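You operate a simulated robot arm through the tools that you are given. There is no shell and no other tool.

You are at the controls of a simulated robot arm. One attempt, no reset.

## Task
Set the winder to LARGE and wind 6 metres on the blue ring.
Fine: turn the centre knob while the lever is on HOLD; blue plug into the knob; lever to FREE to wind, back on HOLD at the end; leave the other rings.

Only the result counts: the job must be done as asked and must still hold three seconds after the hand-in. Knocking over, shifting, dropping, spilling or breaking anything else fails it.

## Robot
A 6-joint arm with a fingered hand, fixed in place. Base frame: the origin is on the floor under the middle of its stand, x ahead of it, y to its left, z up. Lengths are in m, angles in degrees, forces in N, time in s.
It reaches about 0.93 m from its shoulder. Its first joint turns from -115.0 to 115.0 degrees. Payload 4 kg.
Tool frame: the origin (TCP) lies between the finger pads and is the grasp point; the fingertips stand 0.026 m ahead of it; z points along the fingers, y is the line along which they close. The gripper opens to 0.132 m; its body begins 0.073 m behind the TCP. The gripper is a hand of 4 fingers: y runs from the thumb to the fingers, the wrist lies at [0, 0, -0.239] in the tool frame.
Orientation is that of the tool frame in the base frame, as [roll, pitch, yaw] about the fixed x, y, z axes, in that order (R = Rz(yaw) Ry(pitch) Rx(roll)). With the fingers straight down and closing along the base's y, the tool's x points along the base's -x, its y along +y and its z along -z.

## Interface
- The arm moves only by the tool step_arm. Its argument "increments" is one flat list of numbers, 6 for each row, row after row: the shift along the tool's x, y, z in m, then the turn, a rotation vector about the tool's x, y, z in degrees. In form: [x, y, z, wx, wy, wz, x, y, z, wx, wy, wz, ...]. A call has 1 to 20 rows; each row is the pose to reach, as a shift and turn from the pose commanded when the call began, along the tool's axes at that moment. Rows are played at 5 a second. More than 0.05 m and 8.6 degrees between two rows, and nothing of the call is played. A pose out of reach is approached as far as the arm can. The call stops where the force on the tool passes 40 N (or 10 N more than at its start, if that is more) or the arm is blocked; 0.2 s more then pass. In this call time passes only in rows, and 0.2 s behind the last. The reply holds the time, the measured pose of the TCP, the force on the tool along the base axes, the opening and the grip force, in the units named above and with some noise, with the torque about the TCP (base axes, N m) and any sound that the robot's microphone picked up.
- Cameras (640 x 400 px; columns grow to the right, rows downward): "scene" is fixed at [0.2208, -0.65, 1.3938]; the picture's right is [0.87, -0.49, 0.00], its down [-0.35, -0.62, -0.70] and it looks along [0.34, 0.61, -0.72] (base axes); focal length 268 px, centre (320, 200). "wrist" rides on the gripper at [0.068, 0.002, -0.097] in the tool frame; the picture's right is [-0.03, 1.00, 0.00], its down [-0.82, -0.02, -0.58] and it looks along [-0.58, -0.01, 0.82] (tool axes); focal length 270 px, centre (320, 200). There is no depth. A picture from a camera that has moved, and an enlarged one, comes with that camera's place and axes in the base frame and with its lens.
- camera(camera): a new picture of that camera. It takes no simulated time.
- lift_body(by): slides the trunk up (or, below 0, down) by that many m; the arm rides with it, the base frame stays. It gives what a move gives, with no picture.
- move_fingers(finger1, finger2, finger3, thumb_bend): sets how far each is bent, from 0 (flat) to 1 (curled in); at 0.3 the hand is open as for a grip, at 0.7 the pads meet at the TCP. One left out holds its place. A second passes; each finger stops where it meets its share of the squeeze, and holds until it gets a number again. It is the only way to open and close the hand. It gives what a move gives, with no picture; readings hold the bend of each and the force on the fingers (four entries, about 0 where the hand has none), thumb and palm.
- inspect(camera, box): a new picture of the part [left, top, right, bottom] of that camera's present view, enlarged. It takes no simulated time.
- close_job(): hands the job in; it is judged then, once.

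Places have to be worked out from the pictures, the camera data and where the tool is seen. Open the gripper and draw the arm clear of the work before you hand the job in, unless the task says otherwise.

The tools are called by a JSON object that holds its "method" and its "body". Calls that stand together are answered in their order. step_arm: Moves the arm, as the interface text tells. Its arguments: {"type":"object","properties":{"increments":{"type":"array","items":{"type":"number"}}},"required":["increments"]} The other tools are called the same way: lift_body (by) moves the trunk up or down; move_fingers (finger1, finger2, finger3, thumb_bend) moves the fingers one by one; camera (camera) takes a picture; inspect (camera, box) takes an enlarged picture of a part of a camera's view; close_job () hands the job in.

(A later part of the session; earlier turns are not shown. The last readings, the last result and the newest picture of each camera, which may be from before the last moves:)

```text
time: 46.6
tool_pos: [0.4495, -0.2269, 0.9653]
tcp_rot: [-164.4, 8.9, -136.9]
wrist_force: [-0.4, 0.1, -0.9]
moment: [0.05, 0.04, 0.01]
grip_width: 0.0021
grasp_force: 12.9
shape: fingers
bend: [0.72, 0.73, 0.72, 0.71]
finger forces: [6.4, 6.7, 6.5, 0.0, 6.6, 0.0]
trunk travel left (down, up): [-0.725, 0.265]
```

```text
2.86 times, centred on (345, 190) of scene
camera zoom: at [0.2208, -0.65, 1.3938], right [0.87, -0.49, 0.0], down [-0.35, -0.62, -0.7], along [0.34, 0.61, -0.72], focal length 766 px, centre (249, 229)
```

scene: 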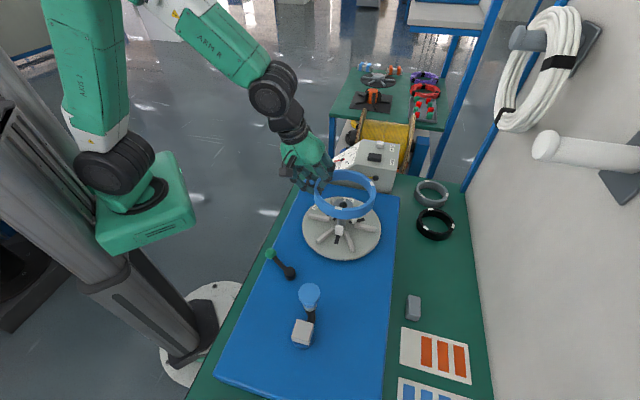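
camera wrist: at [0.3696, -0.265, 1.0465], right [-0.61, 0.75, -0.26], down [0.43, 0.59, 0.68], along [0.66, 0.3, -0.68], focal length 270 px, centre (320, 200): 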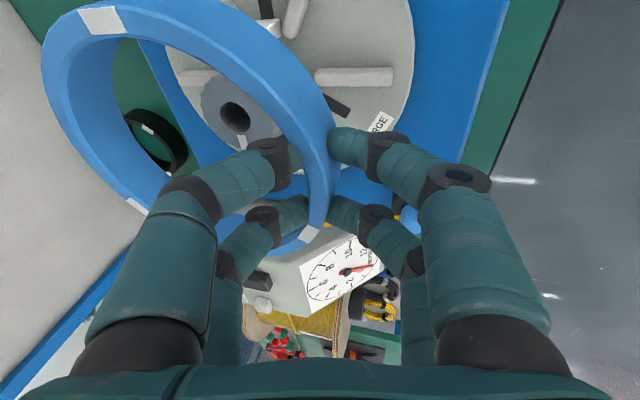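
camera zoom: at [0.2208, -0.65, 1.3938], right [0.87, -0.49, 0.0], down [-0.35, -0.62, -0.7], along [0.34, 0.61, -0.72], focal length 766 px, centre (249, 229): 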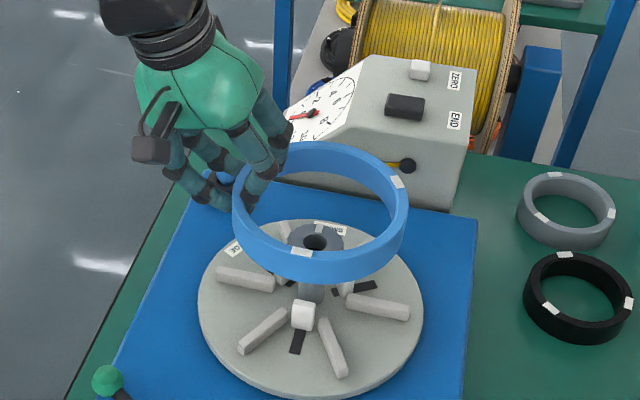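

The ring is level, aligned (marks at ≈105/225/345°), and nearly concentric. I lower it around the knob, with ≈6 mm bias toward the hand side so the inner fingers clear the knob head.

{"method": "step_arm", "body": {"increments": [0.0044, 0.0045, -0.0019, 0, 0, 0, 0.0067, 0.0085, 0.0124, 0, 0, 0, 0.009, 0.0125, 0.0266, 0, 0, 0, 0.0114, 0.0164, 0.0409, 0, 0, 0, 0.0137, 0.0204, 0.0552, 0, 0, 0, 0.016, 0.0244, 0.0695, 0, 0, 0, 0.0183, 0.0284, 0.0837, 0, 0, 0]}}

{"method": "camera", "body": {"camera": "wrist"}}

{"method": "inspect", "body": {"camera": "scene", "box": [270, 140, 420, 270]}}

```text
time: 48.2
tool_pos: [0.4558, -0.2173, 0.8819]
tcp_rot: [-164.3, 7.7, -137.5]
wrist_force: [-0.1, 0.5, -0.1]
moment: [0.04, -0.03, 0.04]
grip_width: 0.0022
grasp_force: 13.4
shape: fingers
bend: [0.72, 0.73, 0.72, 0.71]
finger forces: [6.0, 7.2, 6.8, 0.0, 6.6, 0.0]
out of reach, approached as far as the arm can: row 1, 2, 3, 4, 5, 6, 7
trunk travel left (down, up): [-0.725, 0.265]
```

```text
taken
camera wrist: at [0.3758, -0.252, 0.965], right [-0.61, 0.75, -0.26], down [0.45, 0.6, 0.67], along [0.66, 0.29, -0.7], focal length 270 px, centre (320, 200)
```

wrist: 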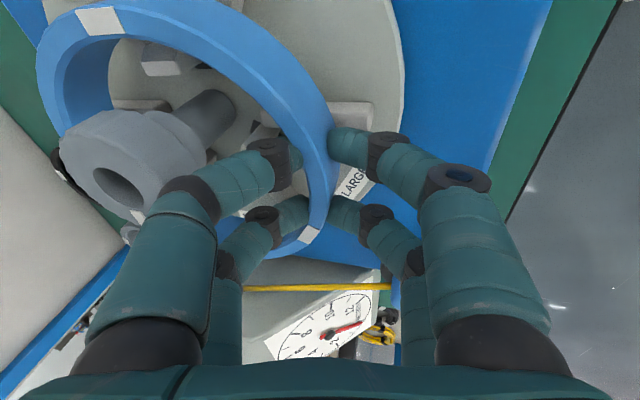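

```text
3.08 times, centred on (345, 205) of scene
camera zoom: at [0.2208, -0.65, 1.3938], right [0.87, -0.49, 0.0], down [-0.35, -0.62, -0.7], along [0.34, 0.61, -0.72], focal length 825 px, centre (243, 185)
```

zoom: 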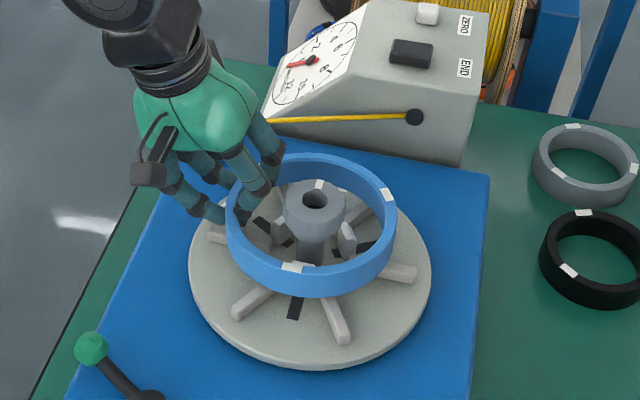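

A wrist-rotation limit near yaw 223° is keeping the arm from following exactly (ring is ≈1.5 cm off-centre, still safely around the knob). I rotate back a bit and check what pose results.

{"method": "step_arm", "body": {"increments": [-0.0008, -0.0013, -0.0048, 0.62, 1.06, 3.8, -0.0015, -0.0027, -0.0095, 1.24, 2.13, 7.61]}}

{"method": "inspect", "body": {"camera": "scene", "box": [270, 140, 420, 270]}}

```text
time: 48.8
tool_pos: [0.4539, -0.217, 0.893]
tcp_rot: [-164.6, 9.4, -144.7]
wrist_force: [-0.1, -0.4, 0.2]
moment: [0.06, 0.05, -0.01]
grip_width: 0.002
grasp_force: 13.2
shape: fingers
bend: [0.72, 0.73, 0.72, 0.71]
finger forces: [6.5, 7.0, 6.7, 0.1, 6.7, 0.1]
trunk travel left (down, up): [-0.725, 0.265]
```

```text
3.08 times, centred on (345, 205) of scene
camera zoom: at [0.2208, -0.65, 1.3938], right [0.87, -0.49, 0.0], down [-0.35, -0.62, -0.7], along [0.34, 0.61, -0.72], focal length 825 px, centre (243, 185)
```

zoom: 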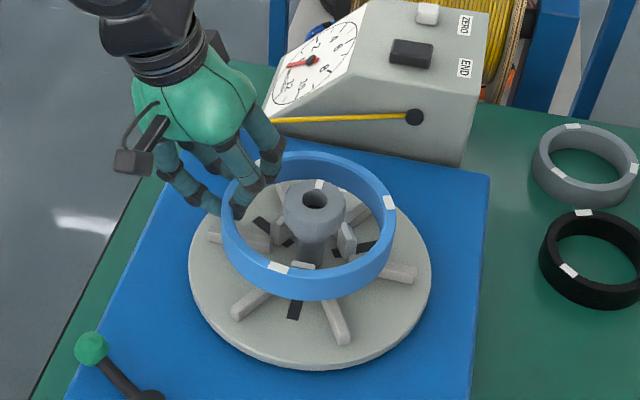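

The pose is now reachable and the ring centre is ≈(0.493, -0.275), i.e. ~8 mm biased toward the hand, fine within the jaws' slack. I lower 24 mm vertically in small steps.

{"method": "step_arm", "body": {"increments": [0.001, 0.0016, 0.0057, 0, 0, 0, 0.002, 0.0031, 0.0114, 0, 0, 0, 0.0029, 0.0047, 0.0171, 0, 0, 0, 0.0039, 0.0063, 0.0228, 0, 0, 0]}}

{"method": "inspect", "body": {"camera": "scene", "box": [285, 160, 405, 265]}}

{"method": "camera", "body": {"camera": "wrist"}}

```text
time: 49.8
tool_pos: [0.4532, -0.2163, 0.871]
tcp_rot: [-164.1, 9.6, -144.5]
wrist_force: [-3.7, 5.9, 33.5]
moment: [-0.05, 0.09, -0.06]
grip_width: 0.0012
grasp_force: 24.4
shape: fingers
bend: [0.76, 0.75, 0.73, 0.72]
finger forces: [17.7, 9.8, 8.0, 0.0, 13.4, 0.1]
trunk travel left (down, up): [-0.725, 0.265]
```

```text
3.81 times, centred on (345, 212) of scene
camera zoom: at [0.2208, -0.65, 1.3938], right [0.87, -0.49, 0.0], down [-0.35, -0.62, -0.7], along [0.34, 0.61, -0.72], focal length 1021 px, centre (225, 152)
```

zoom: 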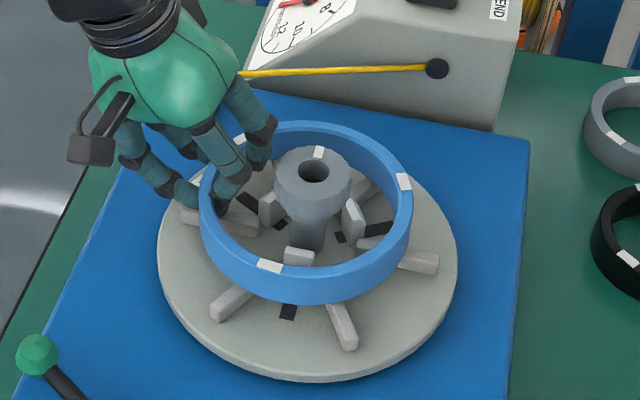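

```text
taken
camera wrist: at [0.369, -0.2433, 0.9519], right [-0.5, 0.82, -0.27], down [0.5, 0.52, 0.69], along [0.71, 0.21, -0.67], focal length 270 px, centre (320, 200)
```

wrist: 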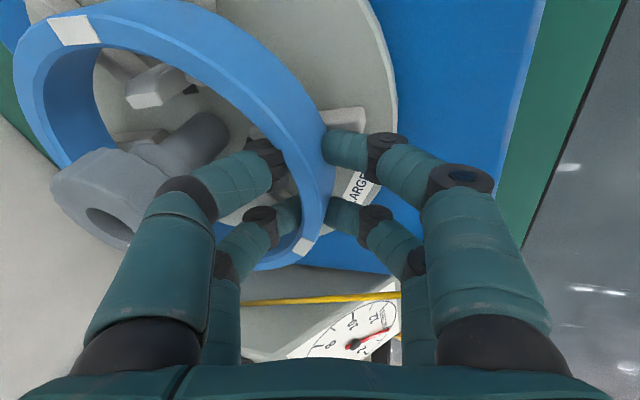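

Contact reached at TCP z≈0.871 (33 N up), so the ring bottom meets the bars. I relieve the pressure by about 1.5 mm and re-read before releasing.

{"method": "step_arm", "body": {"increments": [-0.0003, -0.0005, -0.0019, 0, 0, 0]}}

{"method": "inspect", "body": {"camera": "wrist", "box": [0, 0, 420, 300]}}

```text
time: 50.2
tool_pos: [0.4551, -0.2172, 0.8722]
tcp_rot: [-164.3, 9.3, -144.6]
wrist_force: [-2.3, 2.6, 25.8]
moment: [-0.06, 0.04, 0.01]
grip_width: 0.0012
grasp_force: 22.1
shape: fingers
bend: [0.75, 0.75, 0.73, 0.72]
finger forces: [15.2, 8.8, 8.1, 0.0, 11.1, 0.1]
trunk travel left (down, up): [-0.725, 0.265]
```

```text
1.33 times, centred on (210, 150) of wrist
camera zoom: at [0.369, -0.2436, 0.9522], right [-0.5, 0.83, -0.26], down [0.5, 0.52, 0.69], along [0.7, 0.21, -0.68], focal length 360 px, centre (467, 267)
```

zoom: 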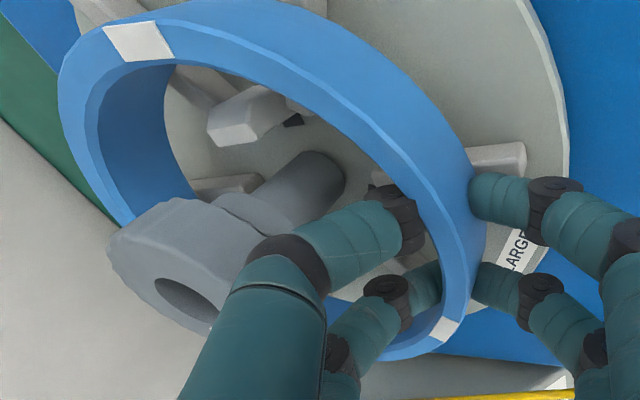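

{"method": "step_arm", "body": {"increments": [-0.0006, -0.001, -0.0038, 0, 0, 0]}}

{"method": "inspect", "body": {"camera": "scene", "box": [300, 170, 390, 250]}}

```text
time: 50.6
tool_pos: [0.4529, -0.2167, 0.8728]
tcp_rot: [-164.7, 9.2, -144.8]
wrist_force: [0.6, -0.5, 5.9]
moment: [-0.02, 0.0, -0.02]
grip_width: 0.0015
grasp_force: 15.3
shape: fingers
bend: [0.74, 0.74, 0.73, 0.71]
finger forces: [8.0, 6.6, 7.2, 0.0, 7.9, 0.0]
trunk travel left (down, up): [-0.725, 0.265]
```

```text
5.00 times, centred on (345, 210) of scene
camera zoom: at [0.2208, -0.65, 1.3938], right [0.87, -0.49, 0.0], down [-0.35, -0.62, -0.7], along [0.34, 0.61, -0.72], focal length 1340 px, centre (195, 150)
```

zoom: 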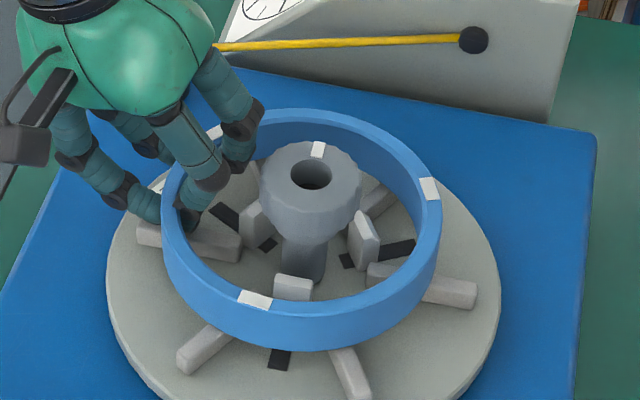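

Only ≈6 N of support force remains and the ring sits on the bars. I release gently by opening all digits a little.

{"method": "move_fingers", "body": {"finger1": 0.68, "finger2": 0.68, "finger3": 0.68, "thumb_bend": 0.68}}

{"method": "inspect", "body": {"camera": "scene", "box": [300, 170, 390, 250]}}

{"method": "inspect", "body": {"camera": "wrist", "box": [0, 0, 480, 300]}}

```text
time: 51.6
tool_pos: [0.4538, -0.2167, 0.8751]
tcp_rot: [-164.5, 9.4, -144.8]
wrist_force: [-4.5, 2.4, 14.0]
moment: [-0.4, 0.08, -0.04]
grip_width: 0.0048
grasp_force: 5.9
shape: fingers
bend: [0.72, 0.68, 0.67, 0.68]
finger forces: [9.6, 0.1, 0.7, 0.1, 1.1, 0.0]
trunk travel left (down, up): [-0.725, 0.265]
```

```text
5.00 times, centred on (345, 210) of scene
camera zoom: at [0.2208, -0.65, 1.3938], right [0.87, -0.49, 0.0], down [-0.35, -0.62, -0.7], along [0.34, 0.61, -0.72], focal length 1340 px, centre (195, 150)
```

zoom: 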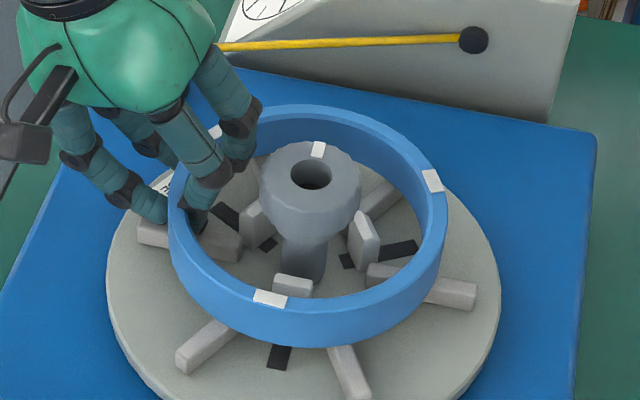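

```text
1.33 times, centred on (240, 150) of wrist
camera zoom: at [0.3693, -0.2437, 0.9552], right [-0.5, 0.83, -0.26], down [0.5, 0.52, 0.69], along [0.7, 0.21, -0.68], focal length 360 px, centre (427, 267)
```

zoom: 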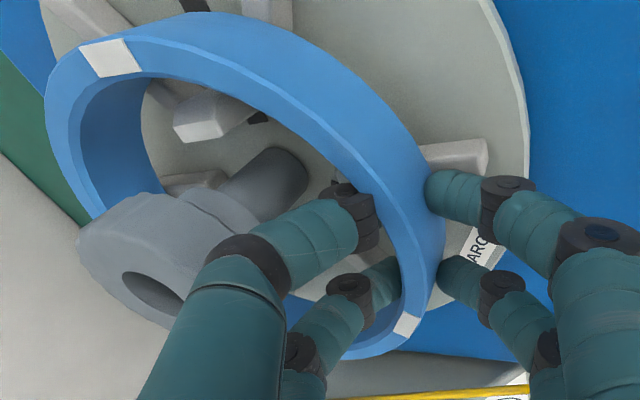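

Finger1's tip rests on a bar (9.6 N). I raise 8 mm to unload it, then open further.

{"method": "step_arm", "body": {"increments": [-0.0007, -0.0011, -0.0038, 0, 0, 0, -0.0013, -0.0021, -0.0076, 0, 0, 0]}}

{"method": "move_fingers", "body": {"finger1": 0.63, "finger2": 0.63, "finger3": 0.65, "thumb_bend": 0.65}}

{"method": "inspect", "body": {"camera": "scene", "box": [300, 170, 390, 250]}}

{"method": "inspect", "body": {"camera": "wrist", "box": [0, 0, 480, 300]}}

```text
time: 52.2
tool_pos: [0.4535, -0.218, 0.8826]
tcp_rot: [-164.6, 9.3, -144.7]
wrist_force: [0.4, -0.1, 0.3]
moment: [0.0, 0.01, 0.01]
grip_width: 0.0073
grasp_force: 0.2
shape: fingers
bend: [0.68, 0.68, 0.67, 0.68]
finger forces: [0.2, 0.3, 0.2, 0.0, 0.1, 0.0]
trunk travel left (down, up): [-0.725, 0.265]
```

```text
time: 53.2
tool_pos: [0.455, -0.2181, 0.8814]
tcp_rot: [-164.4, 9.4, -144.7]
wrist_force: [0.7, 1.1, 3.1]
moment: [0.07, 0.06, 0.02]
grip_width: 0.0175
grasp_force: 0.5
shape: fingers
bend: [0.64, 0.63, 0.65, 0.65]
finger forces: [1.2, 0.0, 0.0, 0.0, 0.0, 0.1]
trunk travel left (down, up): [-0.725, 0.265]
```

```text
5.00 times, centred on (345, 210) of scene
camera zoom: at [0.2208, -0.65, 1.3938], right [0.87, -0.49, 0.0], down [-0.35, -0.62, -0.7], along [0.34, 0.61, -0.72], focal length 1340 px, centre (195, 150)
```

zoom: 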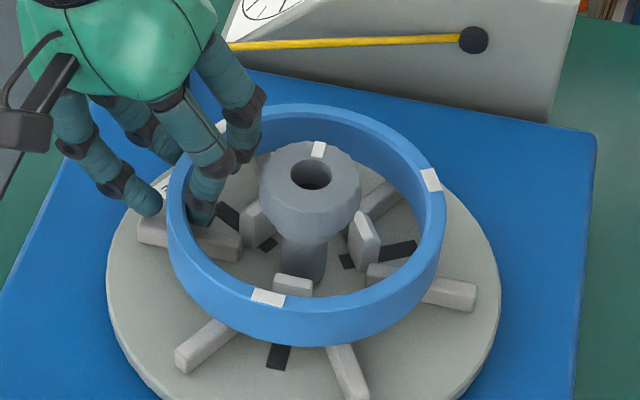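

```text
1.33 times, centred on (240, 150) of wrist
camera zoom: at [0.3701, -0.2443, 0.963], right [-0.5, 0.83, -0.26], down [0.5, 0.52, 0.69], along [0.7, 0.21, -0.68], focal length 360 px, centre (427, 267)
```

zoom: 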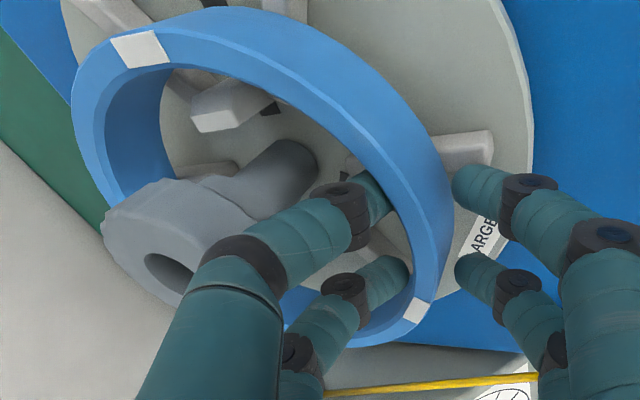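

The ring stays on the bars by itself. I lift the hand straight out.

{"method": "step_arm", "body": {"increments": [-0.0033, -0.0052, -0.019, 0, 0, 0, -0.0065, -0.0105, -0.038, 0, 0, 0, -0.0098, -0.0157, -0.0571, 0, 0, 0, -0.0131, -0.021, -0.0761, 0, 0, 0, -0.0163, -0.0262, -0.0951, 0, 0, 0]}}

{"method": "inspect", "body": {"camera": "scene", "box": [290, 160, 400, 260]}}

{"method": "camera", "body": {"camera": "wrist"}}

```text
time: 54.4
tool_pos: [0.4542, -0.2173, 0.9835]
tcp_rot: [-164.6, 9.3, -144.8]
wrist_force: [0.4, -1.0, -0.7]
moment: [0.02, -0.02, -0.02]
grip_width: 0.0191
grasp_force: 0.1
shape: fingers
bend: [0.63, 0.63, 0.65, 0.65]
finger forces: [0.0, 0.0, 0.0, 0.0, 0.0, 0.0]
trunk travel left (down, up): [-0.725, 0.265]
```

```text
4.00 times, centred on (345, 210) of scene
camera zoom: at [0.2208, -0.65, 1.3938], right [0.87, -0.49, 0.0], down [-0.35, -0.62, -0.7], along [0.34, 0.61, -0.72], focal length 1072 px, centre (220, 160)
```

zoom: 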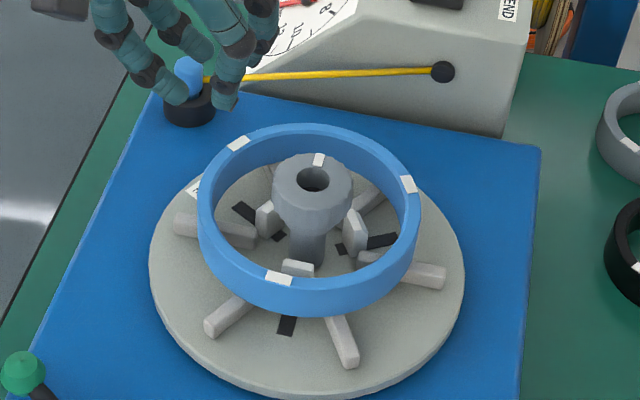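

```text
taken
camera wrist: at [0.3698, -0.2445, 1.0636], right [-0.5, 0.83, -0.26], down [0.51, 0.52, 0.69], along [0.7, 0.21, -0.68], focal length 270 px, centre (320, 200)
```

wrist: 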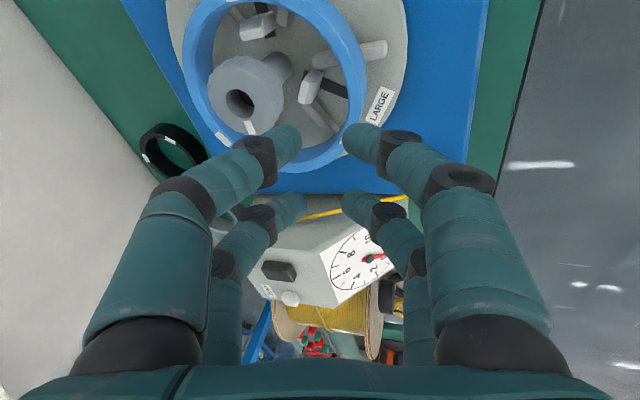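

The blue ring is seated on the disc around the jaws, ≈13 mm off-centre, which the expanding jaws should correct. Now I bring the hand upright above the knob and turn it to yaw ≈135° so there is room for a +60° twist.

{"method": "step_arm", "body": {"increments": [0.0017, -0.0251, 0.0044, -5, 3.33, 0, 0.0033, -0.0502, 0.0087, -10, 6.67, 0, 0.005, -0.0753, 0.0131, -15, 10, 0]}}

{"method": "move_fingers", "body": {"finger1": 0.5, "finger2": 0.5, "finger3": 0.5, "thumb_bend": 0.5}}

{"method": "step_arm", "body": {"increments": [0, 0, 0, 0, 0, 8, 0, 0, 0, 0, 0, 16, 0, 0, 0, 0, 0, 24, 0, 0, 0, 0, 0, 32, 0, 0, 0, 0, 0, 40, 0, 0, 0, 0, 0, 48, 0, 0, 0, 0, 0, 56, 0, 0, 0, 0, 0, 64, 0, 0, 0, 0, 0, 72, 0, 0, 0, 0, 0, 80]}}

{"method": "camera", "body": {"camera": "wrist"}}

{"method": "inspect", "body": {"camera": "scene", "box": [270, 120, 410, 260]}}

```text
time: 55.2
tool_pos: [0.4936, -0.2825, 0.9891]
tcp_rot: [-179.7, -0.6, -146.1]
wrist_force: [-0.7, 0.4, -0.3]
moment: [0.0, 0.02, -0.02]
grip_width: 0.0193
grasp_force: 0.1
shape: fingers
bend: [0.63, 0.63, 0.65, 0.65]
finger forces: [0.0, 0.0, 0.0, 0.0, 0.0, 0.1]
trunk travel left (down, up): [-0.725, 0.265]
```

```text
time: 56.2
tool_pos: [0.4944, -0.2829, 0.9901]
tcp_rot: [-179.8, -0.5, -146.1]
wrist_force: [0.0, -0.3, 1.0]
moment: [-0.02, 0.0, -0.02]
grip_width: 0.0651
grasp_force: 0.1
shape: fingers
bend: [0.5, 0.5, 0.5, 0.5]
finger forces: [0.0, 0.1, 0.0, 0.1, 0.0, 0.0]
trunk travel left (down, up): [-0.725, 0.265]
```

```text
time: 58.4
tool_pos: [0.4929, -0.2828, 0.9895]
tcp_rot: [-179.4, 0.3, 133.8]
wrist_force: [-0.1, -0.6, -1.6]
moment: [0.03, -0.01, 0.01]
grip_width: 0.0651
grasp_force: 0.1
shape: fingers
bend: [0.5, 0.5, 0.5, 0.5]
finger forces: [0.0, 0.0, 0.0, 0.1, 0.1, 0.0]
trunk travel left (down, up): [-0.725, 0.265]
```

```text
taken
camera wrist: at [0.4468, -0.2332, 1.0857], right [0.74, 0.67, -0.01], down [0.55, -0.6, 0.58], along [0.39, -0.43, -0.81], focal length 270 px, centre (320, 200)
```

wrist: 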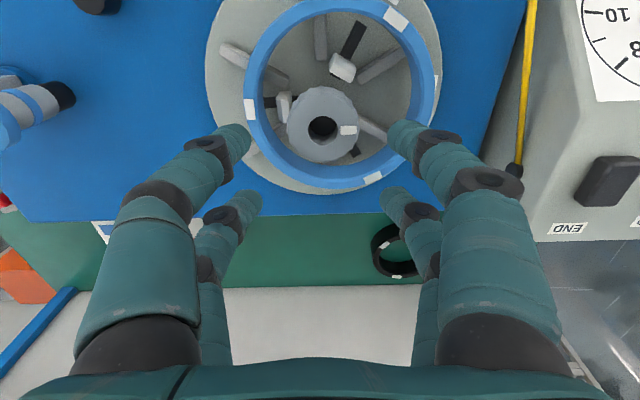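

```text
2.86 times, centred on (340, 190) of scene
camera zoom: at [0.2208, -0.65, 1.3938], right [0.87, -0.49, 0.0], down [-0.35, -0.62, -0.7], along [0.34, 0.61, -0.72], focal length 766 px, centre (263, 229)
```

zoom: 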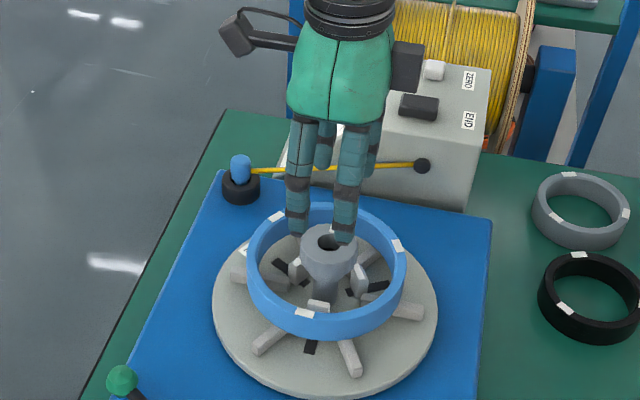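

The hand is centred over the knob within ~1 mm. I lower the open fingers around the knob head.

{"method": "step_arm", "body": {"increments": [0, 0, 0.024, 0, 0, 0, 0, 0, 0.048, 0, 0, 0, 0, 0, 0.0725, 0, 0, 0]}}

{"method": "camera", "body": {"camera": "wrist"}}

{"method": "inspect", "body": {"camera": "scene", "box": [290, 160, 400, 260]}}

```text
time: 59.2
tool_pos: [0.4945, -0.285, 0.9166]
tcp_rot: [-179.3, 0.3, 133.9]
wrist_force: [0.2, -0.3, -0.9]
moment: [-0.01, 0.01, 0.03]
grip_width: 0.0654
grasp_force: 0.0
shape: fingers
bend: [0.5, 0.5, 0.5, 0.5]
finger forces: [0.0, 0.0, 0.1, 0.0, 0.0, 0.0]
trunk travel left (down, up): [-0.725, 0.265]
```

```text
taken
camera wrist: at [0.4471, -0.2338, 1.0128], right [0.74, 0.68, -0.01], down [0.55, -0.6, 0.58], along [0.39, -0.43, -0.81], focal length 270 px, centre (320, 200)
```

wrist: 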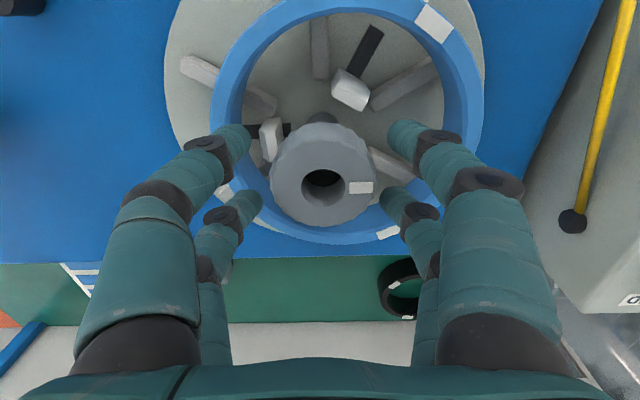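

```text
4.00 times, centred on (345, 210) of scene
camera zoom: at [0.2208, -0.65, 1.3938], right [0.87, -0.49, 0.0], down [-0.35, -0.62, -0.7], along [0.34, 0.61, -0.72], focal length 1072 px, centre (220, 160)
```

zoom: 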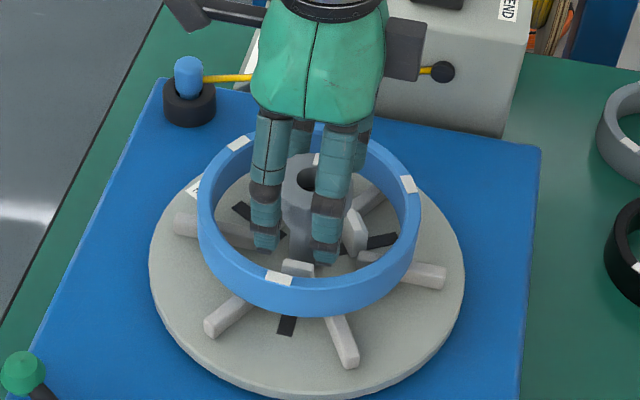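

The knob's mark still points to SMALL (az≈43°). I nudge 2 mm to centre and close on the knob.

{"method": "step_arm", "body": {"increments": [0.002, 0, 0, 0, 0, 0]}}

{"method": "move_fingers", "body": {"finger1": 0.75, "finger2": 0.75, "finger3": 0.75, "thumb_bend": 0.75}}

{"method": "camera", "body": {"camera": "wrist"}}

```text
time: 59.6
tool_pos: [0.492, -0.2809, 0.9171]
tcp_rot: [-179.4, 0.2, 133.8]
wrist_force: [-0.8, -0.3, 0.1]
moment: [-0.02, -0.02, -0.02]
grip_width: 0.0653
grasp_force: 0.0
shape: fingers
bend: [0.5, 0.5, 0.5, 0.5]
finger forces: [0.0, 0.1, 0.0, 0.0, 0.1, 0.0]
trunk travel left (down, up): [-0.725, 0.265]
```

```text
time: 60.6
tool_pos: [0.4931, -0.2826, 0.9169]
tcp_rot: [-179.4, 0.1, 133.8]
wrist_force: [-3.4, 2.3, -6.9]
moment: [0.06, -0.04, 0.02]
grip_width: 0.0259
grasp_force: 20.6
shape: fingers
bend: [0.61, 0.58, 0.61, 0.67]
finger forces: [8.9, 10.5, 9.2, 0.0, 12.0, 0.0]
trunk travel left (down, up): [-0.725, 0.265]
```

```text
taken
camera wrist: at [0.4453, -0.2323, 1.0129], right [0.74, 0.68, -0.01], down [0.55, -0.6, 0.58], along [0.39, -0.43, -0.81], focal length 270 px, centre (320, 200)
```

wrist: 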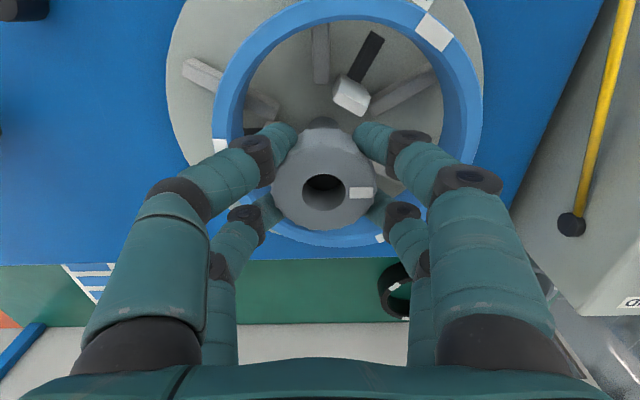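

All four digits grip the knob. Turning CCW (toward LARGE) by 30° first and checking.

{"method": "step_arm", "body": {"increments": [0, 0, 0, 0, 0, -5, 0, 0, 0, 0, 0, -10, 0, 0, 0, 0, 0, -15, 0, 0, 0, 0, 0, -20, 0, 0, 0, 0, 0, -25, 0, 0, 0, 0, 0, -30]}}

{"method": "camera", "body": {"camera": "wrist"}}

{"method": "inspect", "body": {"camera": "scene", "box": [290, 160, 400, 260]}}

```text
time: 62.0
tool_pos: [0.492, -0.2842, 0.917]
tcp_rot: [-179.4, -0.2, 164.0]
wrist_force: [-1.7, -3.5, -8.3]
moment: [-0.06, -0.07, -0.03]
grip_width: 0.0256
grasp_force: 19.5
shape: fingers
bend: [0.61, 0.58, 0.61, 0.67]
finger forces: [7.6, 10.2, 10.4, 0.0, 11.2, 0.1]
trunk travel left (down, up): [-0.725, 0.265]
```

```text
taken
camera wrist: at [0.426, -0.2634, 1.0133], right [0.3, 0.95, -0.01], down [0.78, -0.24, 0.58], along [0.55, -0.18, -0.82], focal length 270 px, centre (320, 200)
```

wrist: 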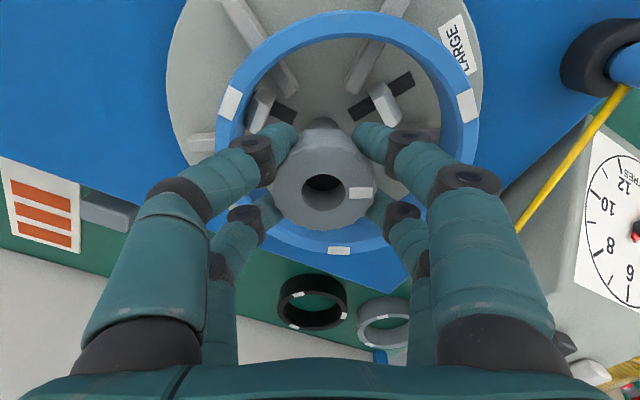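

```text
4.00 times, centred on (345, 210) of scene
camera zoom: at [0.2208, -0.65, 1.3938], right [0.87, -0.49, 0.0], down [-0.35, -0.62, -0.7], along [0.34, 0.61, -0.72], focal length 1072 px, centre (220, 160)
```

zoom: 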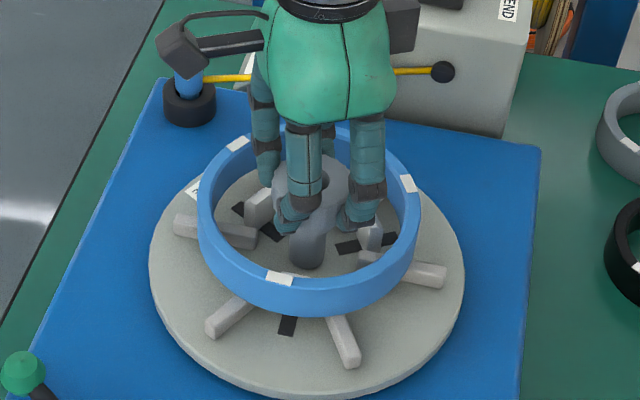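

The knob is turning with the hand and the disc holds still; jaws are moving out. Continuing another 31° to LARGE.

{"method": "step_arm", "body": {"increments": [0, 0, 0, 0, 0, -5, 0, 0, 0, 0, 0, -10, 0, 0, 0, 0, 0, -15, 0, 0, 0, 0, 0, -20, 0, 0, 0, 0, 0, -25, 0, 0, 0, 0, 0, -31]}}

{"method": "camera", "body": {"camera": "wrist"}}

{"method": "inspect", "body": {"camera": "scene", "box": [290, 160, 400, 260]}}

```text
time: 63.4
tool_pos: [0.4936, -0.2848, 0.9155]
tcp_rot: [-179.5, -0.3, -165.0]
wrist_force: [2.3, -10.6, -5.9]
moment: [-0.24, -0.12, -0.07]
grip_width: 0.0249
grasp_force: 21.9
shape: fingers
bend: [0.62, 0.59, 0.6, 0.67]
finger forces: [7.0, 9.2, 11.8, 0.0, 14.3, 0.0]
trunk travel left (down, up): [-0.725, 0.265]
```

```text
taken
camera wrist: at [0.4252, -0.3002, 1.0136], right [-0.23, 0.97, -0.01], down [0.8, 0.2, 0.57], along [0.56, 0.13, -0.82], focal length 270 px, centre (320, 200)
```

wrist: 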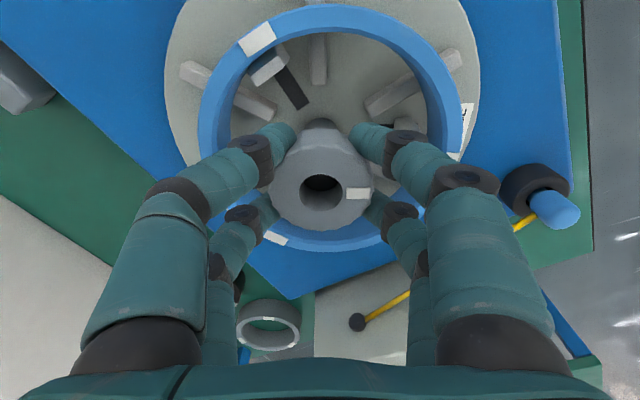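

```text
4.00 times, centred on (345, 210) of scene
camera zoom: at [0.2208, -0.65, 1.3938], right [0.87, -0.49, 0.0], down [-0.35, -0.62, -0.7], along [0.34, 0.61, -0.72], focal length 1072 px, centre (220, 160)
```

zoom: 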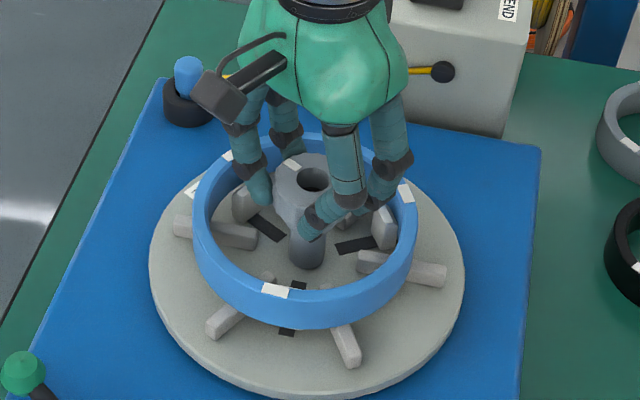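

The mark now points to az ≈103°, the LARGE label, and the jaws have pushed the ring concentric. I open the fingers and verify.

{"method": "move_fingers", "body": {"finger1": 0.5, "finger2": 0.5, "finger3": 0.5, "thumb_bend": 0.5}}

{"method": "step_arm", "body": {"increments": [0, 0, -0.04, 0, 0, 0, 0, 0, -0.08, 0, 0, 0, 0, 0, -0.12, 0, 0, 0]}}

{"method": "inspect", "body": {"camera": "wrist", "box": [160, 0, 500, 220]}}

{"method": "inspect", "body": {"camera": "scene", "box": [290, 170, 395, 260]}}

```text
time: 64.4
tool_pos: [0.4914, -0.2814, 0.9176]
tcp_rot: [-179.5, -0.4, -165.1]
wrist_force: [0.1, -0.9, -0.3]
moment: [-0.02, 0.02, -0.01]
grip_width: 0.0655
grasp_force: 0.0
shape: fingers
bend: [0.5, 0.5, 0.5, 0.5]
finger forces: [0.0, 0.0, 0.1, 0.1, 0.1, 0.1]
trunk travel left (down, up): [-0.725, 0.265]
```

```text
time: 65.2
tool_pos: [0.4927, -0.2807, 1.0358]
tcp_rot: [-179.5, -0.4, -165.2]
wrist_force: [0.0, 0.2, 0.3]
moment: [-0.02, 0.02, -0.03]
grip_width: 0.0654
grasp_force: 0.0
shape: fingers
bend: [0.5, 0.5, 0.5, 0.5]
finger forces: [0.1, 0.1, 0.0, 0.1, 0.0, 0.0]
trunk travel left (down, up): [-0.725, 0.265]
```

```text
1.82 times, centred on (330, 110) of wrist
camera zoom: at [0.4247, -0.2971, 1.1338], right [-0.23, 0.97, -0.01], down [0.8, 0.2, 0.57], along [0.56, 0.13, -0.82], focal length 491 px, centre (302, 364)
```

zoom: 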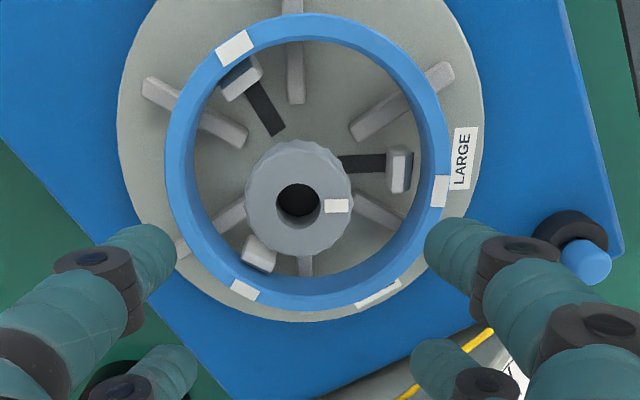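

```text
4.44 times, centred on (342, 215) of scene
camera zoom: at [0.2208, -0.65, 1.3938], right [0.87, -0.49, 0.0], down [-0.35, -0.62, -0.7], along [0.34, 0.61, -0.72], focal length 1191 px, centre (220, 133)
```

zoom: 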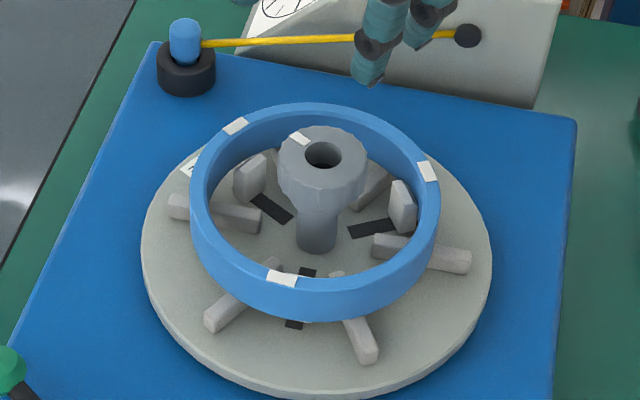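

LARGE is set, and the ring is held concentric by the three jaws. Next is the blue plug in its black cup; I move above it (finger1/thumb pair over the plug, pinch axis across the wire) to look closely.

{"method": "step_arm", "body": {"increments": [-0.0093, 0.0244, 0.0067, 0, 0, 7.3, -0.0187, 0.0487, 0.0133, 0, 0, 14.7, -0.028, 0.0731, 0.02, 0, 0, 22, -0.0373, 0.0975, 0.0267, 0, 0, 29.3, -0.0467, 0.1218, 0.0333, 0, 0, 36.7, -0.056, 0.1462, 0.04, 0, 0, 44]}}

{"method": "camera", "body": {"camera": "wrist"}}

{"method": "inspect", "body": {"camera": "scene", "box": [290, 120, 370, 200]}}

```text
time: 66.6
tool_pos: [0.5079, -0.1267, 0.9952]
tcp_rot: [-179.4, 0.0, 150.9]
wrist_force: [0.0, 1.1, -0.2]
moment: [-0.02, -0.01, -0.03]
grip_width: 0.0652
grasp_force: 0.1
shape: fingers
bend: [0.5, 0.5, 0.5, 0.5]
finger forces: [0.0, 0.0, 0.1, 0.0, 0.0, 0.0]
trunk travel left (down, up): [-0.725, 0.265]
```

```text
taken
camera wrist: at [0.4492, -0.0916, 1.0915], right [0.51, 0.86, -0.01], down [0.7, -0.41, 0.58], along [0.49, -0.3, -0.82], focal length 270 px, centre (320, 200)
```

wrist: 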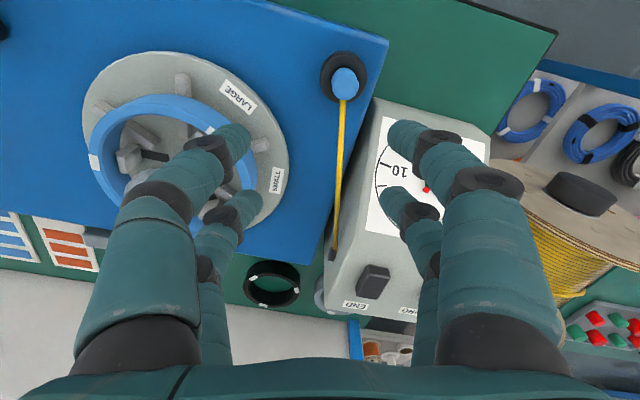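

```text
5.00 times, centred on (330, 160) of scene
camera zoom: at [0.2208, -0.65, 1.3938], right [0.87, -0.49, 0.0], down [-0.35, -0.62, -0.7], along [0.34, 0.61, -0.72], focal length 1340 px, centre (270, 400)
```

zoom: 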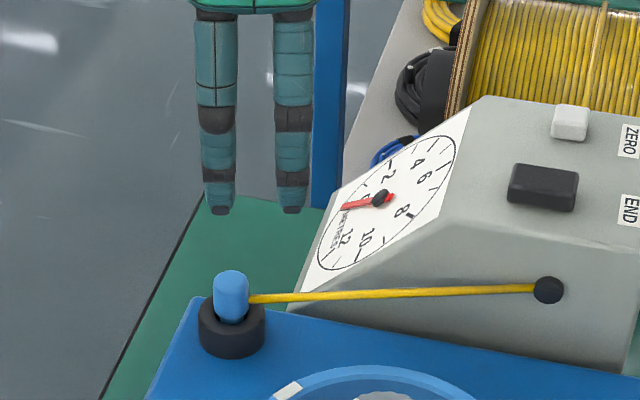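

Re-triangulating with three views puts the plug top at about (0.500, -0.101, 0.857), so I look closer to confirm.

{"method": "inspect", "body": {"camera": "wrist", "box": [290, 30, 400, 120]}}

{"method": "inspect", "body": {"camera": "scene", "box": [300, 165, 345, 200]}}

```text
4.44 times, centred on (345, 75) of wrist
camera zoom: at [0.4492, -0.0916, 1.0915], right [0.51, 0.86, -0.01], down [0.7, -0.41, 0.58], along [0.49, -0.3, -0.82], focal length 1201 px, centre (209, 756)
```

zoom: 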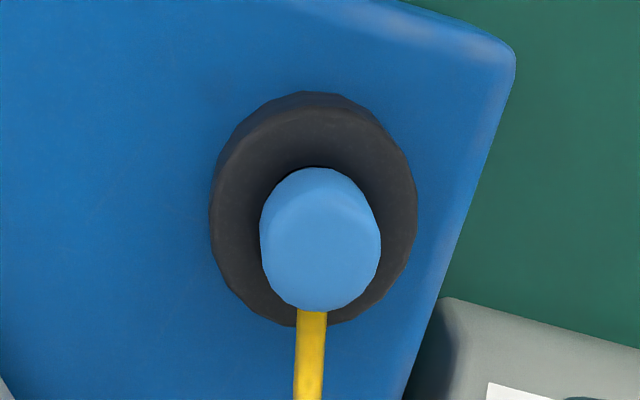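

```text
11.43 times, centred on (322, 182) of scene
camera zoom: at [0.2208, -0.65, 1.3938], right [0.87, -0.49, 0.0], down [-0.35, -0.62, -0.7], along [0.34, 0.61, -0.72], focal length 3063 px, centre (291, 400)
```

zoom: 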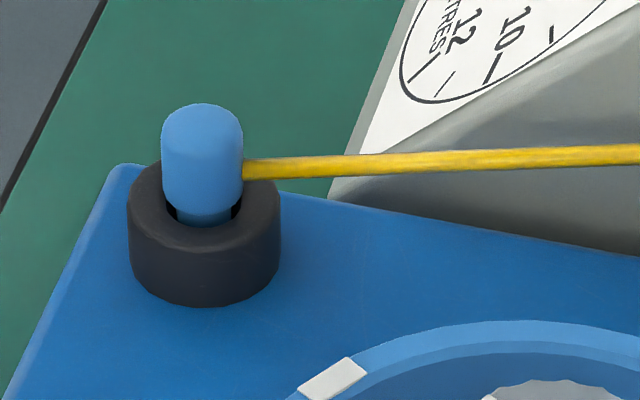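

{"method": "step_arm", "body": {"increments": [0.0002, 0.0185, 0.03, 0, 0, 0, 0.0004, 0.0185, 0.06, 0, 0, 0]}}

{"method": "inspect", "body": {"camera": "wrist", "box": [180, 20, 460, 220]}}

{"method": "inspect", "body": {"camera": "scene", "box": [290, 130, 370, 200]}}

```text
time: 67.2
tool_pos: [0.516, -0.1106, 0.9354]
tcp_rot: [-179.4, 0.1, 150.8]
wrist_force: [0.3, -0.1, -0.8]
moment: [-0.02, 0.02, -0.04]
grip_width: 0.0653
grasp_force: 0.2
shape: fingers
bend: [0.5, 0.5, 0.5, 0.5]
finger forces: [0.0, 0.0, 0.1, 0.0, 0.0, 0.0]
trunk travel left (down, up): [-0.725, 0.265]
```

```text
2.00 times, centred on (320, 120) of wrist
camera zoom: at [0.4573, -0.0751, 1.0316], right [0.51, 0.86, -0.01], down [0.71, -0.41, 0.58], along [0.49, -0.3, -0.82], focal length 541 px, centre (320, 360)
```

zoom: 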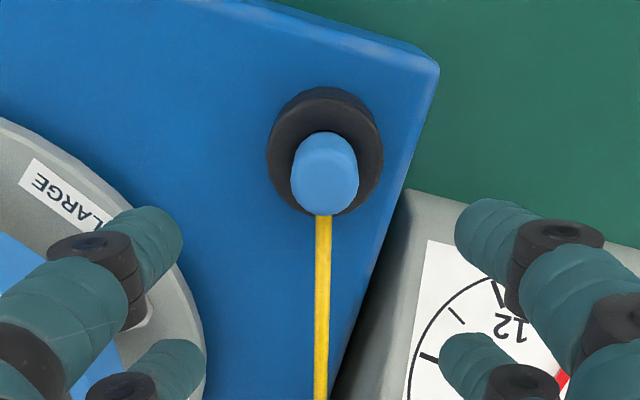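

```text
5.71 times, centred on (330, 165) of scene
camera zoom: at [0.2208, -0.65, 1.3938], right [0.87, -0.49, 0.0], down [-0.35, -0.62, -0.7], along [0.34, 0.61, -0.72], focal length 1532 px, centre (263, 400)
```

zoom: 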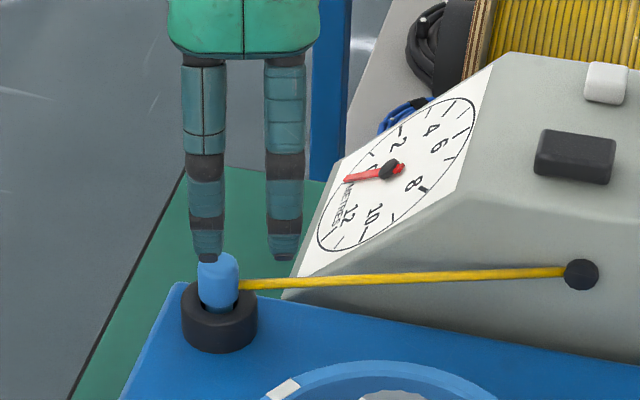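

The plug sits at about (0.500, -0.101) and lies right between finger1 and the thumb. I lower so those tips are at mid-cap height (z≈0.843), watching for contact.

{"method": "step_arm", "body": {"increments": [-0.0013, 0.0006, 0.025, 0, 0, 0, -0.0013, 0.0006, 0.05, 0, 0, 0, -0.0013, 0.0006, 0.07, 0, 0, 0]}}

{"method": "inspect", "body": {"camera": "wrist", "box": [180, 60, 460, 260]}}

{"method": "inspect", "body": {"camera": "scene", "box": [290, 130, 370, 200]}}

```text
time: 68.0
tool_pos: [0.5181, -0.1109, 0.865]
tcp_rot: [-179.3, 0.1, 150.9]
wrist_force: [0.6, -0.3, 0.0]
moment: [0.03, 0.01, 0.03]
grip_width: 0.0655
grasp_force: 0.1
shape: fingers
bend: [0.5, 0.5, 0.5, 0.5]
finger forces: [0.0, 0.0, 0.1, 0.1, 0.0, 0.1]
trunk travel left (down, up): [-0.725, 0.265]
```

```text
2.00 times, centred on (320, 160) of wrist
camera zoom: at [0.4583, -0.0766, 0.9619], right [0.51, 0.86, -0.01], down [0.71, -0.41, 0.58], along [0.49, -0.3, -0.82], focal length 541 px, centre (320, 280)
```

zoom: 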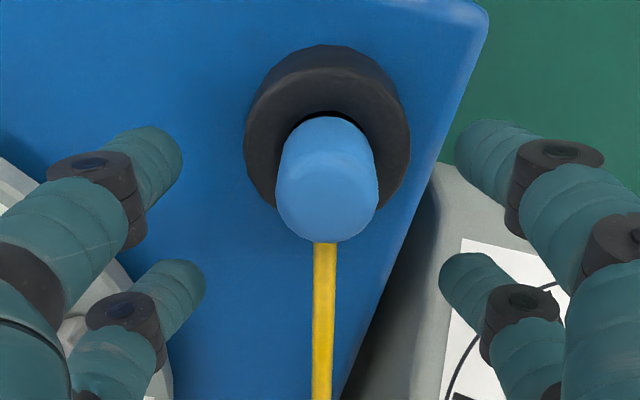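

```text
5.71 times, centred on (330, 165) of scene
camera zoom: at [0.2208, -0.65, 1.3938], right [0.87, -0.49, 0.0], down [-0.35, -0.62, -0.7], along [0.34, 0.61, -0.72], focal length 1532 px, centre (263, 400)
```

zoom: 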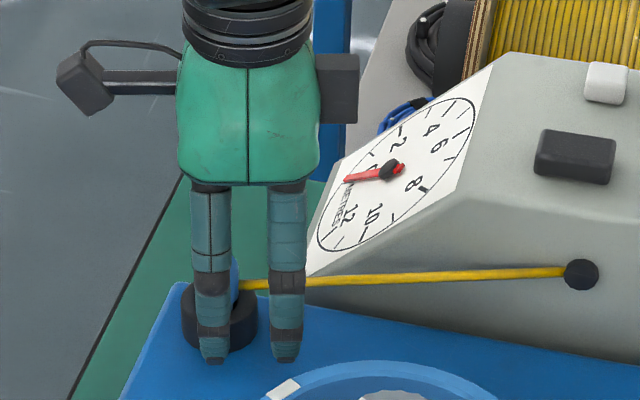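

The plug axis is within 2 mm of the pinch centre. I correct 2 mm, lower 4 mm, and close finger1 and thumb on the cap.

{"method": "step_arm", "body": {"increments": [-0.0005, 0.0019, 0.004, 0, 0, 0]}}

{"method": "move_fingers", "body": {"finger1": 0.62, "thumb_bend": 0.62}}

{"method": "inspect", "body": {"camera": "wrist", "box": [180, 60, 460, 260]}}

```text
time: 68.4
tool_pos: [0.5194, -0.1088, 0.8614]
tcp_rot: [-179.4, 0.1, 151.0]
wrist_force: [0.1, 0.7, 0.5]
moment: [0.01, 0.02, -0.01]
grip_width: 0.0656
grasp_force: 0.1
shape: fingers
bend: [0.5, 0.5, 0.5, 0.5]
finger forces: [0.1, 0.0, 0.0, 0.0, 0.1, 0.0]
trunk travel left (down, up): [-0.725, 0.265]
```

```text
time: 69.4
tool_pos: [0.5191, -0.1091, 0.8618]
tcp_rot: [-179.3, 0.1, 150.9]
wrist_force: [-0.4, -0.9, -0.1]
moment: [-0.03, 0.04, 0.04]
grip_width: 0.037
grasp_force: 2.3
shape: fingers
bend: [0.58, 0.5, 0.5, 0.6]
finger forces: [2.3, 0.0, 0.0, 0.0, 3.0, 0.0]
trunk travel left (down, up): [-0.725, 0.265]
```

```text
2.00 times, centred on (320, 160) of wrist
camera zoom: at [0.4595, -0.0752, 0.9578], right [0.51, 0.86, -0.01], down [0.71, -0.41, 0.58], along [0.49, -0.3, -0.82], focal length 541 px, centre (320, 280)
```

zoom: 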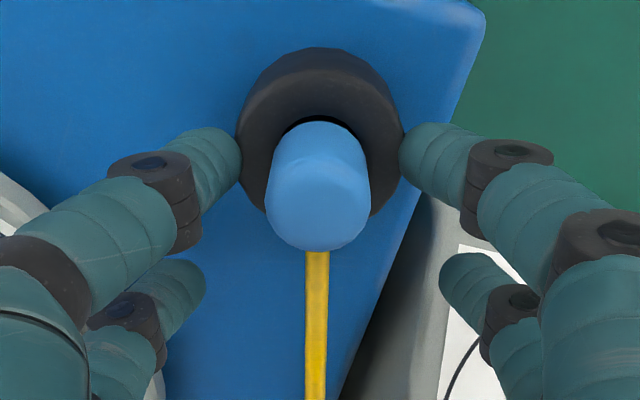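

The tips met the cup's outer wall instead of the cap (separation 37 mm), so I'm a bit low. Open, raise 9 mm, and close again.

{"method": "move_fingers", "body": {"finger1": 0.52, "thumb_bend": 0.52}}

{"method": "step_arm", "body": {"increments": [0, 0, -0.0095, 0, 0, 0]}}

{"method": "move_fingers", "body": {"finger1": 0.62, "thumb_bend": 0.62}}

{"method": "inspect", "body": {"camera": "wrist", "box": [180, 60, 460, 260]}}

```text
time: 70.4
tool_pos: [0.5183, -0.1095, 0.8602]
tcp_rot: [-179.4, 0.1, 150.9]
wrist_force: [-0.4, 0.0, -0.2]
moment: [-0.01, 0.03, -0.02]
grip_width: 0.0587
grasp_force: 0.0
shape: fingers
bend: [0.52, 0.5, 0.5, 0.52]
finger forces: [0.0, 0.0, 0.1, 0.0, 0.0, 0.1]
trunk travel left (down, up): [-0.725, 0.265]
```

```text
time: 70.8
tool_pos: [0.52, -0.1084, 0.8699]
tcp_rot: [-179.4, 0.1, 150.9]
wrist_force: [0.6, -0.1, 0.4]
moment: [0.0, 0.01, 0.01]
grip_width: 0.0583
grasp_force: 0.1
shape: fingers
bend: [0.52, 0.5, 0.5, 0.52]
finger forces: [0.0, 0.0, 0.1, 0.1, 0.0, 0.1]
trunk travel left (down, up): [-0.725, 0.265]
```

```text
time: 71.8
tool_pos: [0.5189, -0.1093, 0.8707]
tcp_rot: [-179.4, 0.1, 150.9]
wrist_force: [0.2, 0.0, 0.2]
moment: [-0.02, 0.0, -0.01]
grip_width: 0.0266
grasp_force: 0.0
shape: fingers
bend: [0.62, 0.5, 0.5, 0.62]
finger forces: [0.0, 0.1, 0.0, 0.0, 0.1, 0.1]
trunk travel left (down, up): [-0.725, 0.265]
```

```text
2.00 times, centred on (320, 160) of wrist
camera zoom: at [0.4596, -0.0749, 0.9672], right [0.51, 0.86, -0.01], down [0.71, -0.41, 0.58], along [0.49, -0.3, -0.82], focal length 541 px, centre (320, 280)
```

zoom: 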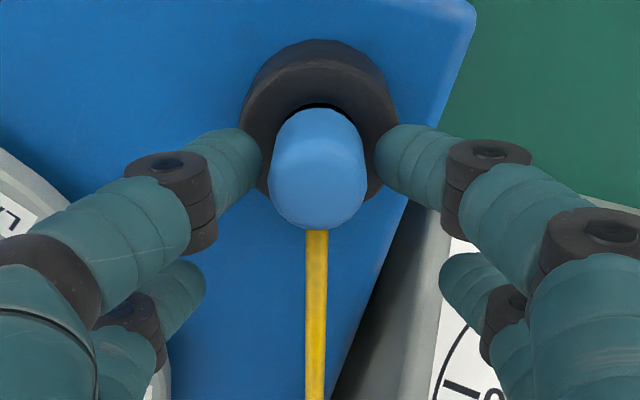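

Now the tips clear the rim and bracket the cap symmetrically. Closing to grip.

{"method": "move_fingers", "body": {"finger1": 0.75, "thumb_bend": 0.75}}

{"method": "inspect", "body": {"camera": "wrist", "box": [180, 60, 460, 260]}}

{"method": "inspect", "body": {"camera": "scene", "box": [290, 130, 370, 200]}}

```text
time: 72.8
tool_pos: [0.5192, -0.1087, 0.87]
tcp_rot: [-179.4, 0.1, 150.9]
wrist_force: [-1.0, -2.1, 0.3]
moment: [-0.01, -0.01, -0.02]
grip_width: 0.0167
grasp_force: 9.7
shape: fingers
bend: [0.66, 0.5, 0.5, 0.68]
finger forces: [9.8, 0.0, 0.0, 0.0, 9.8, 0.0]
trunk travel left (down, up): [-0.725, 0.265]
```

```text
2.00 times, centred on (320, 160) of wrist
camera zoom: at [0.4596, -0.0749, 0.9672], right [0.51, 0.86, -0.01], down [0.71, -0.41, 0.58], along [0.49, -0.3, -0.82], focal length 541 px, centre (320, 280)
```

zoom: 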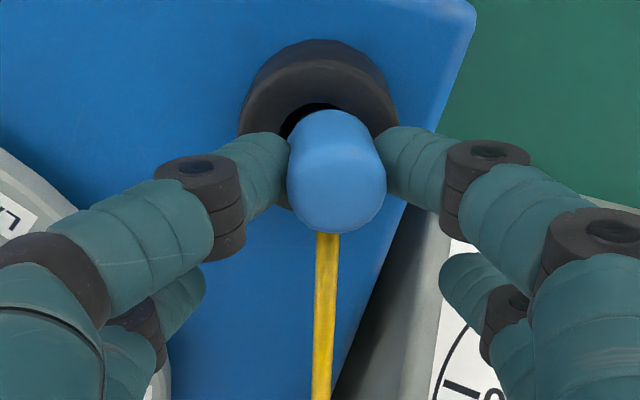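

```text
5.71 times, centred on (330, 165) of scene
camera zoom: at [0.2208, -0.65, 1.3938], right [0.87, -0.49, 0.0], down [-0.35, -0.62, -0.7], along [0.34, 0.61, -0.72], focal length 1532 px, centre (263, 400)
```

zoom: 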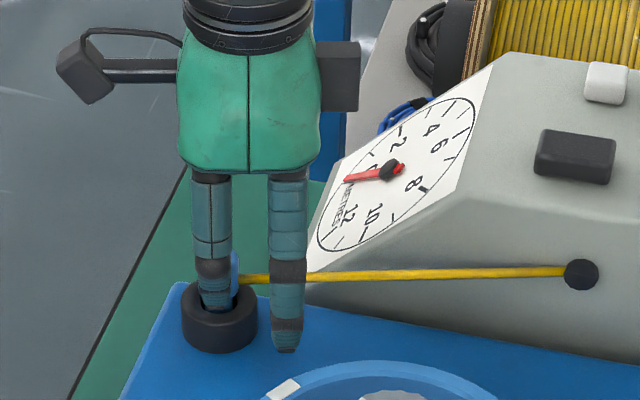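

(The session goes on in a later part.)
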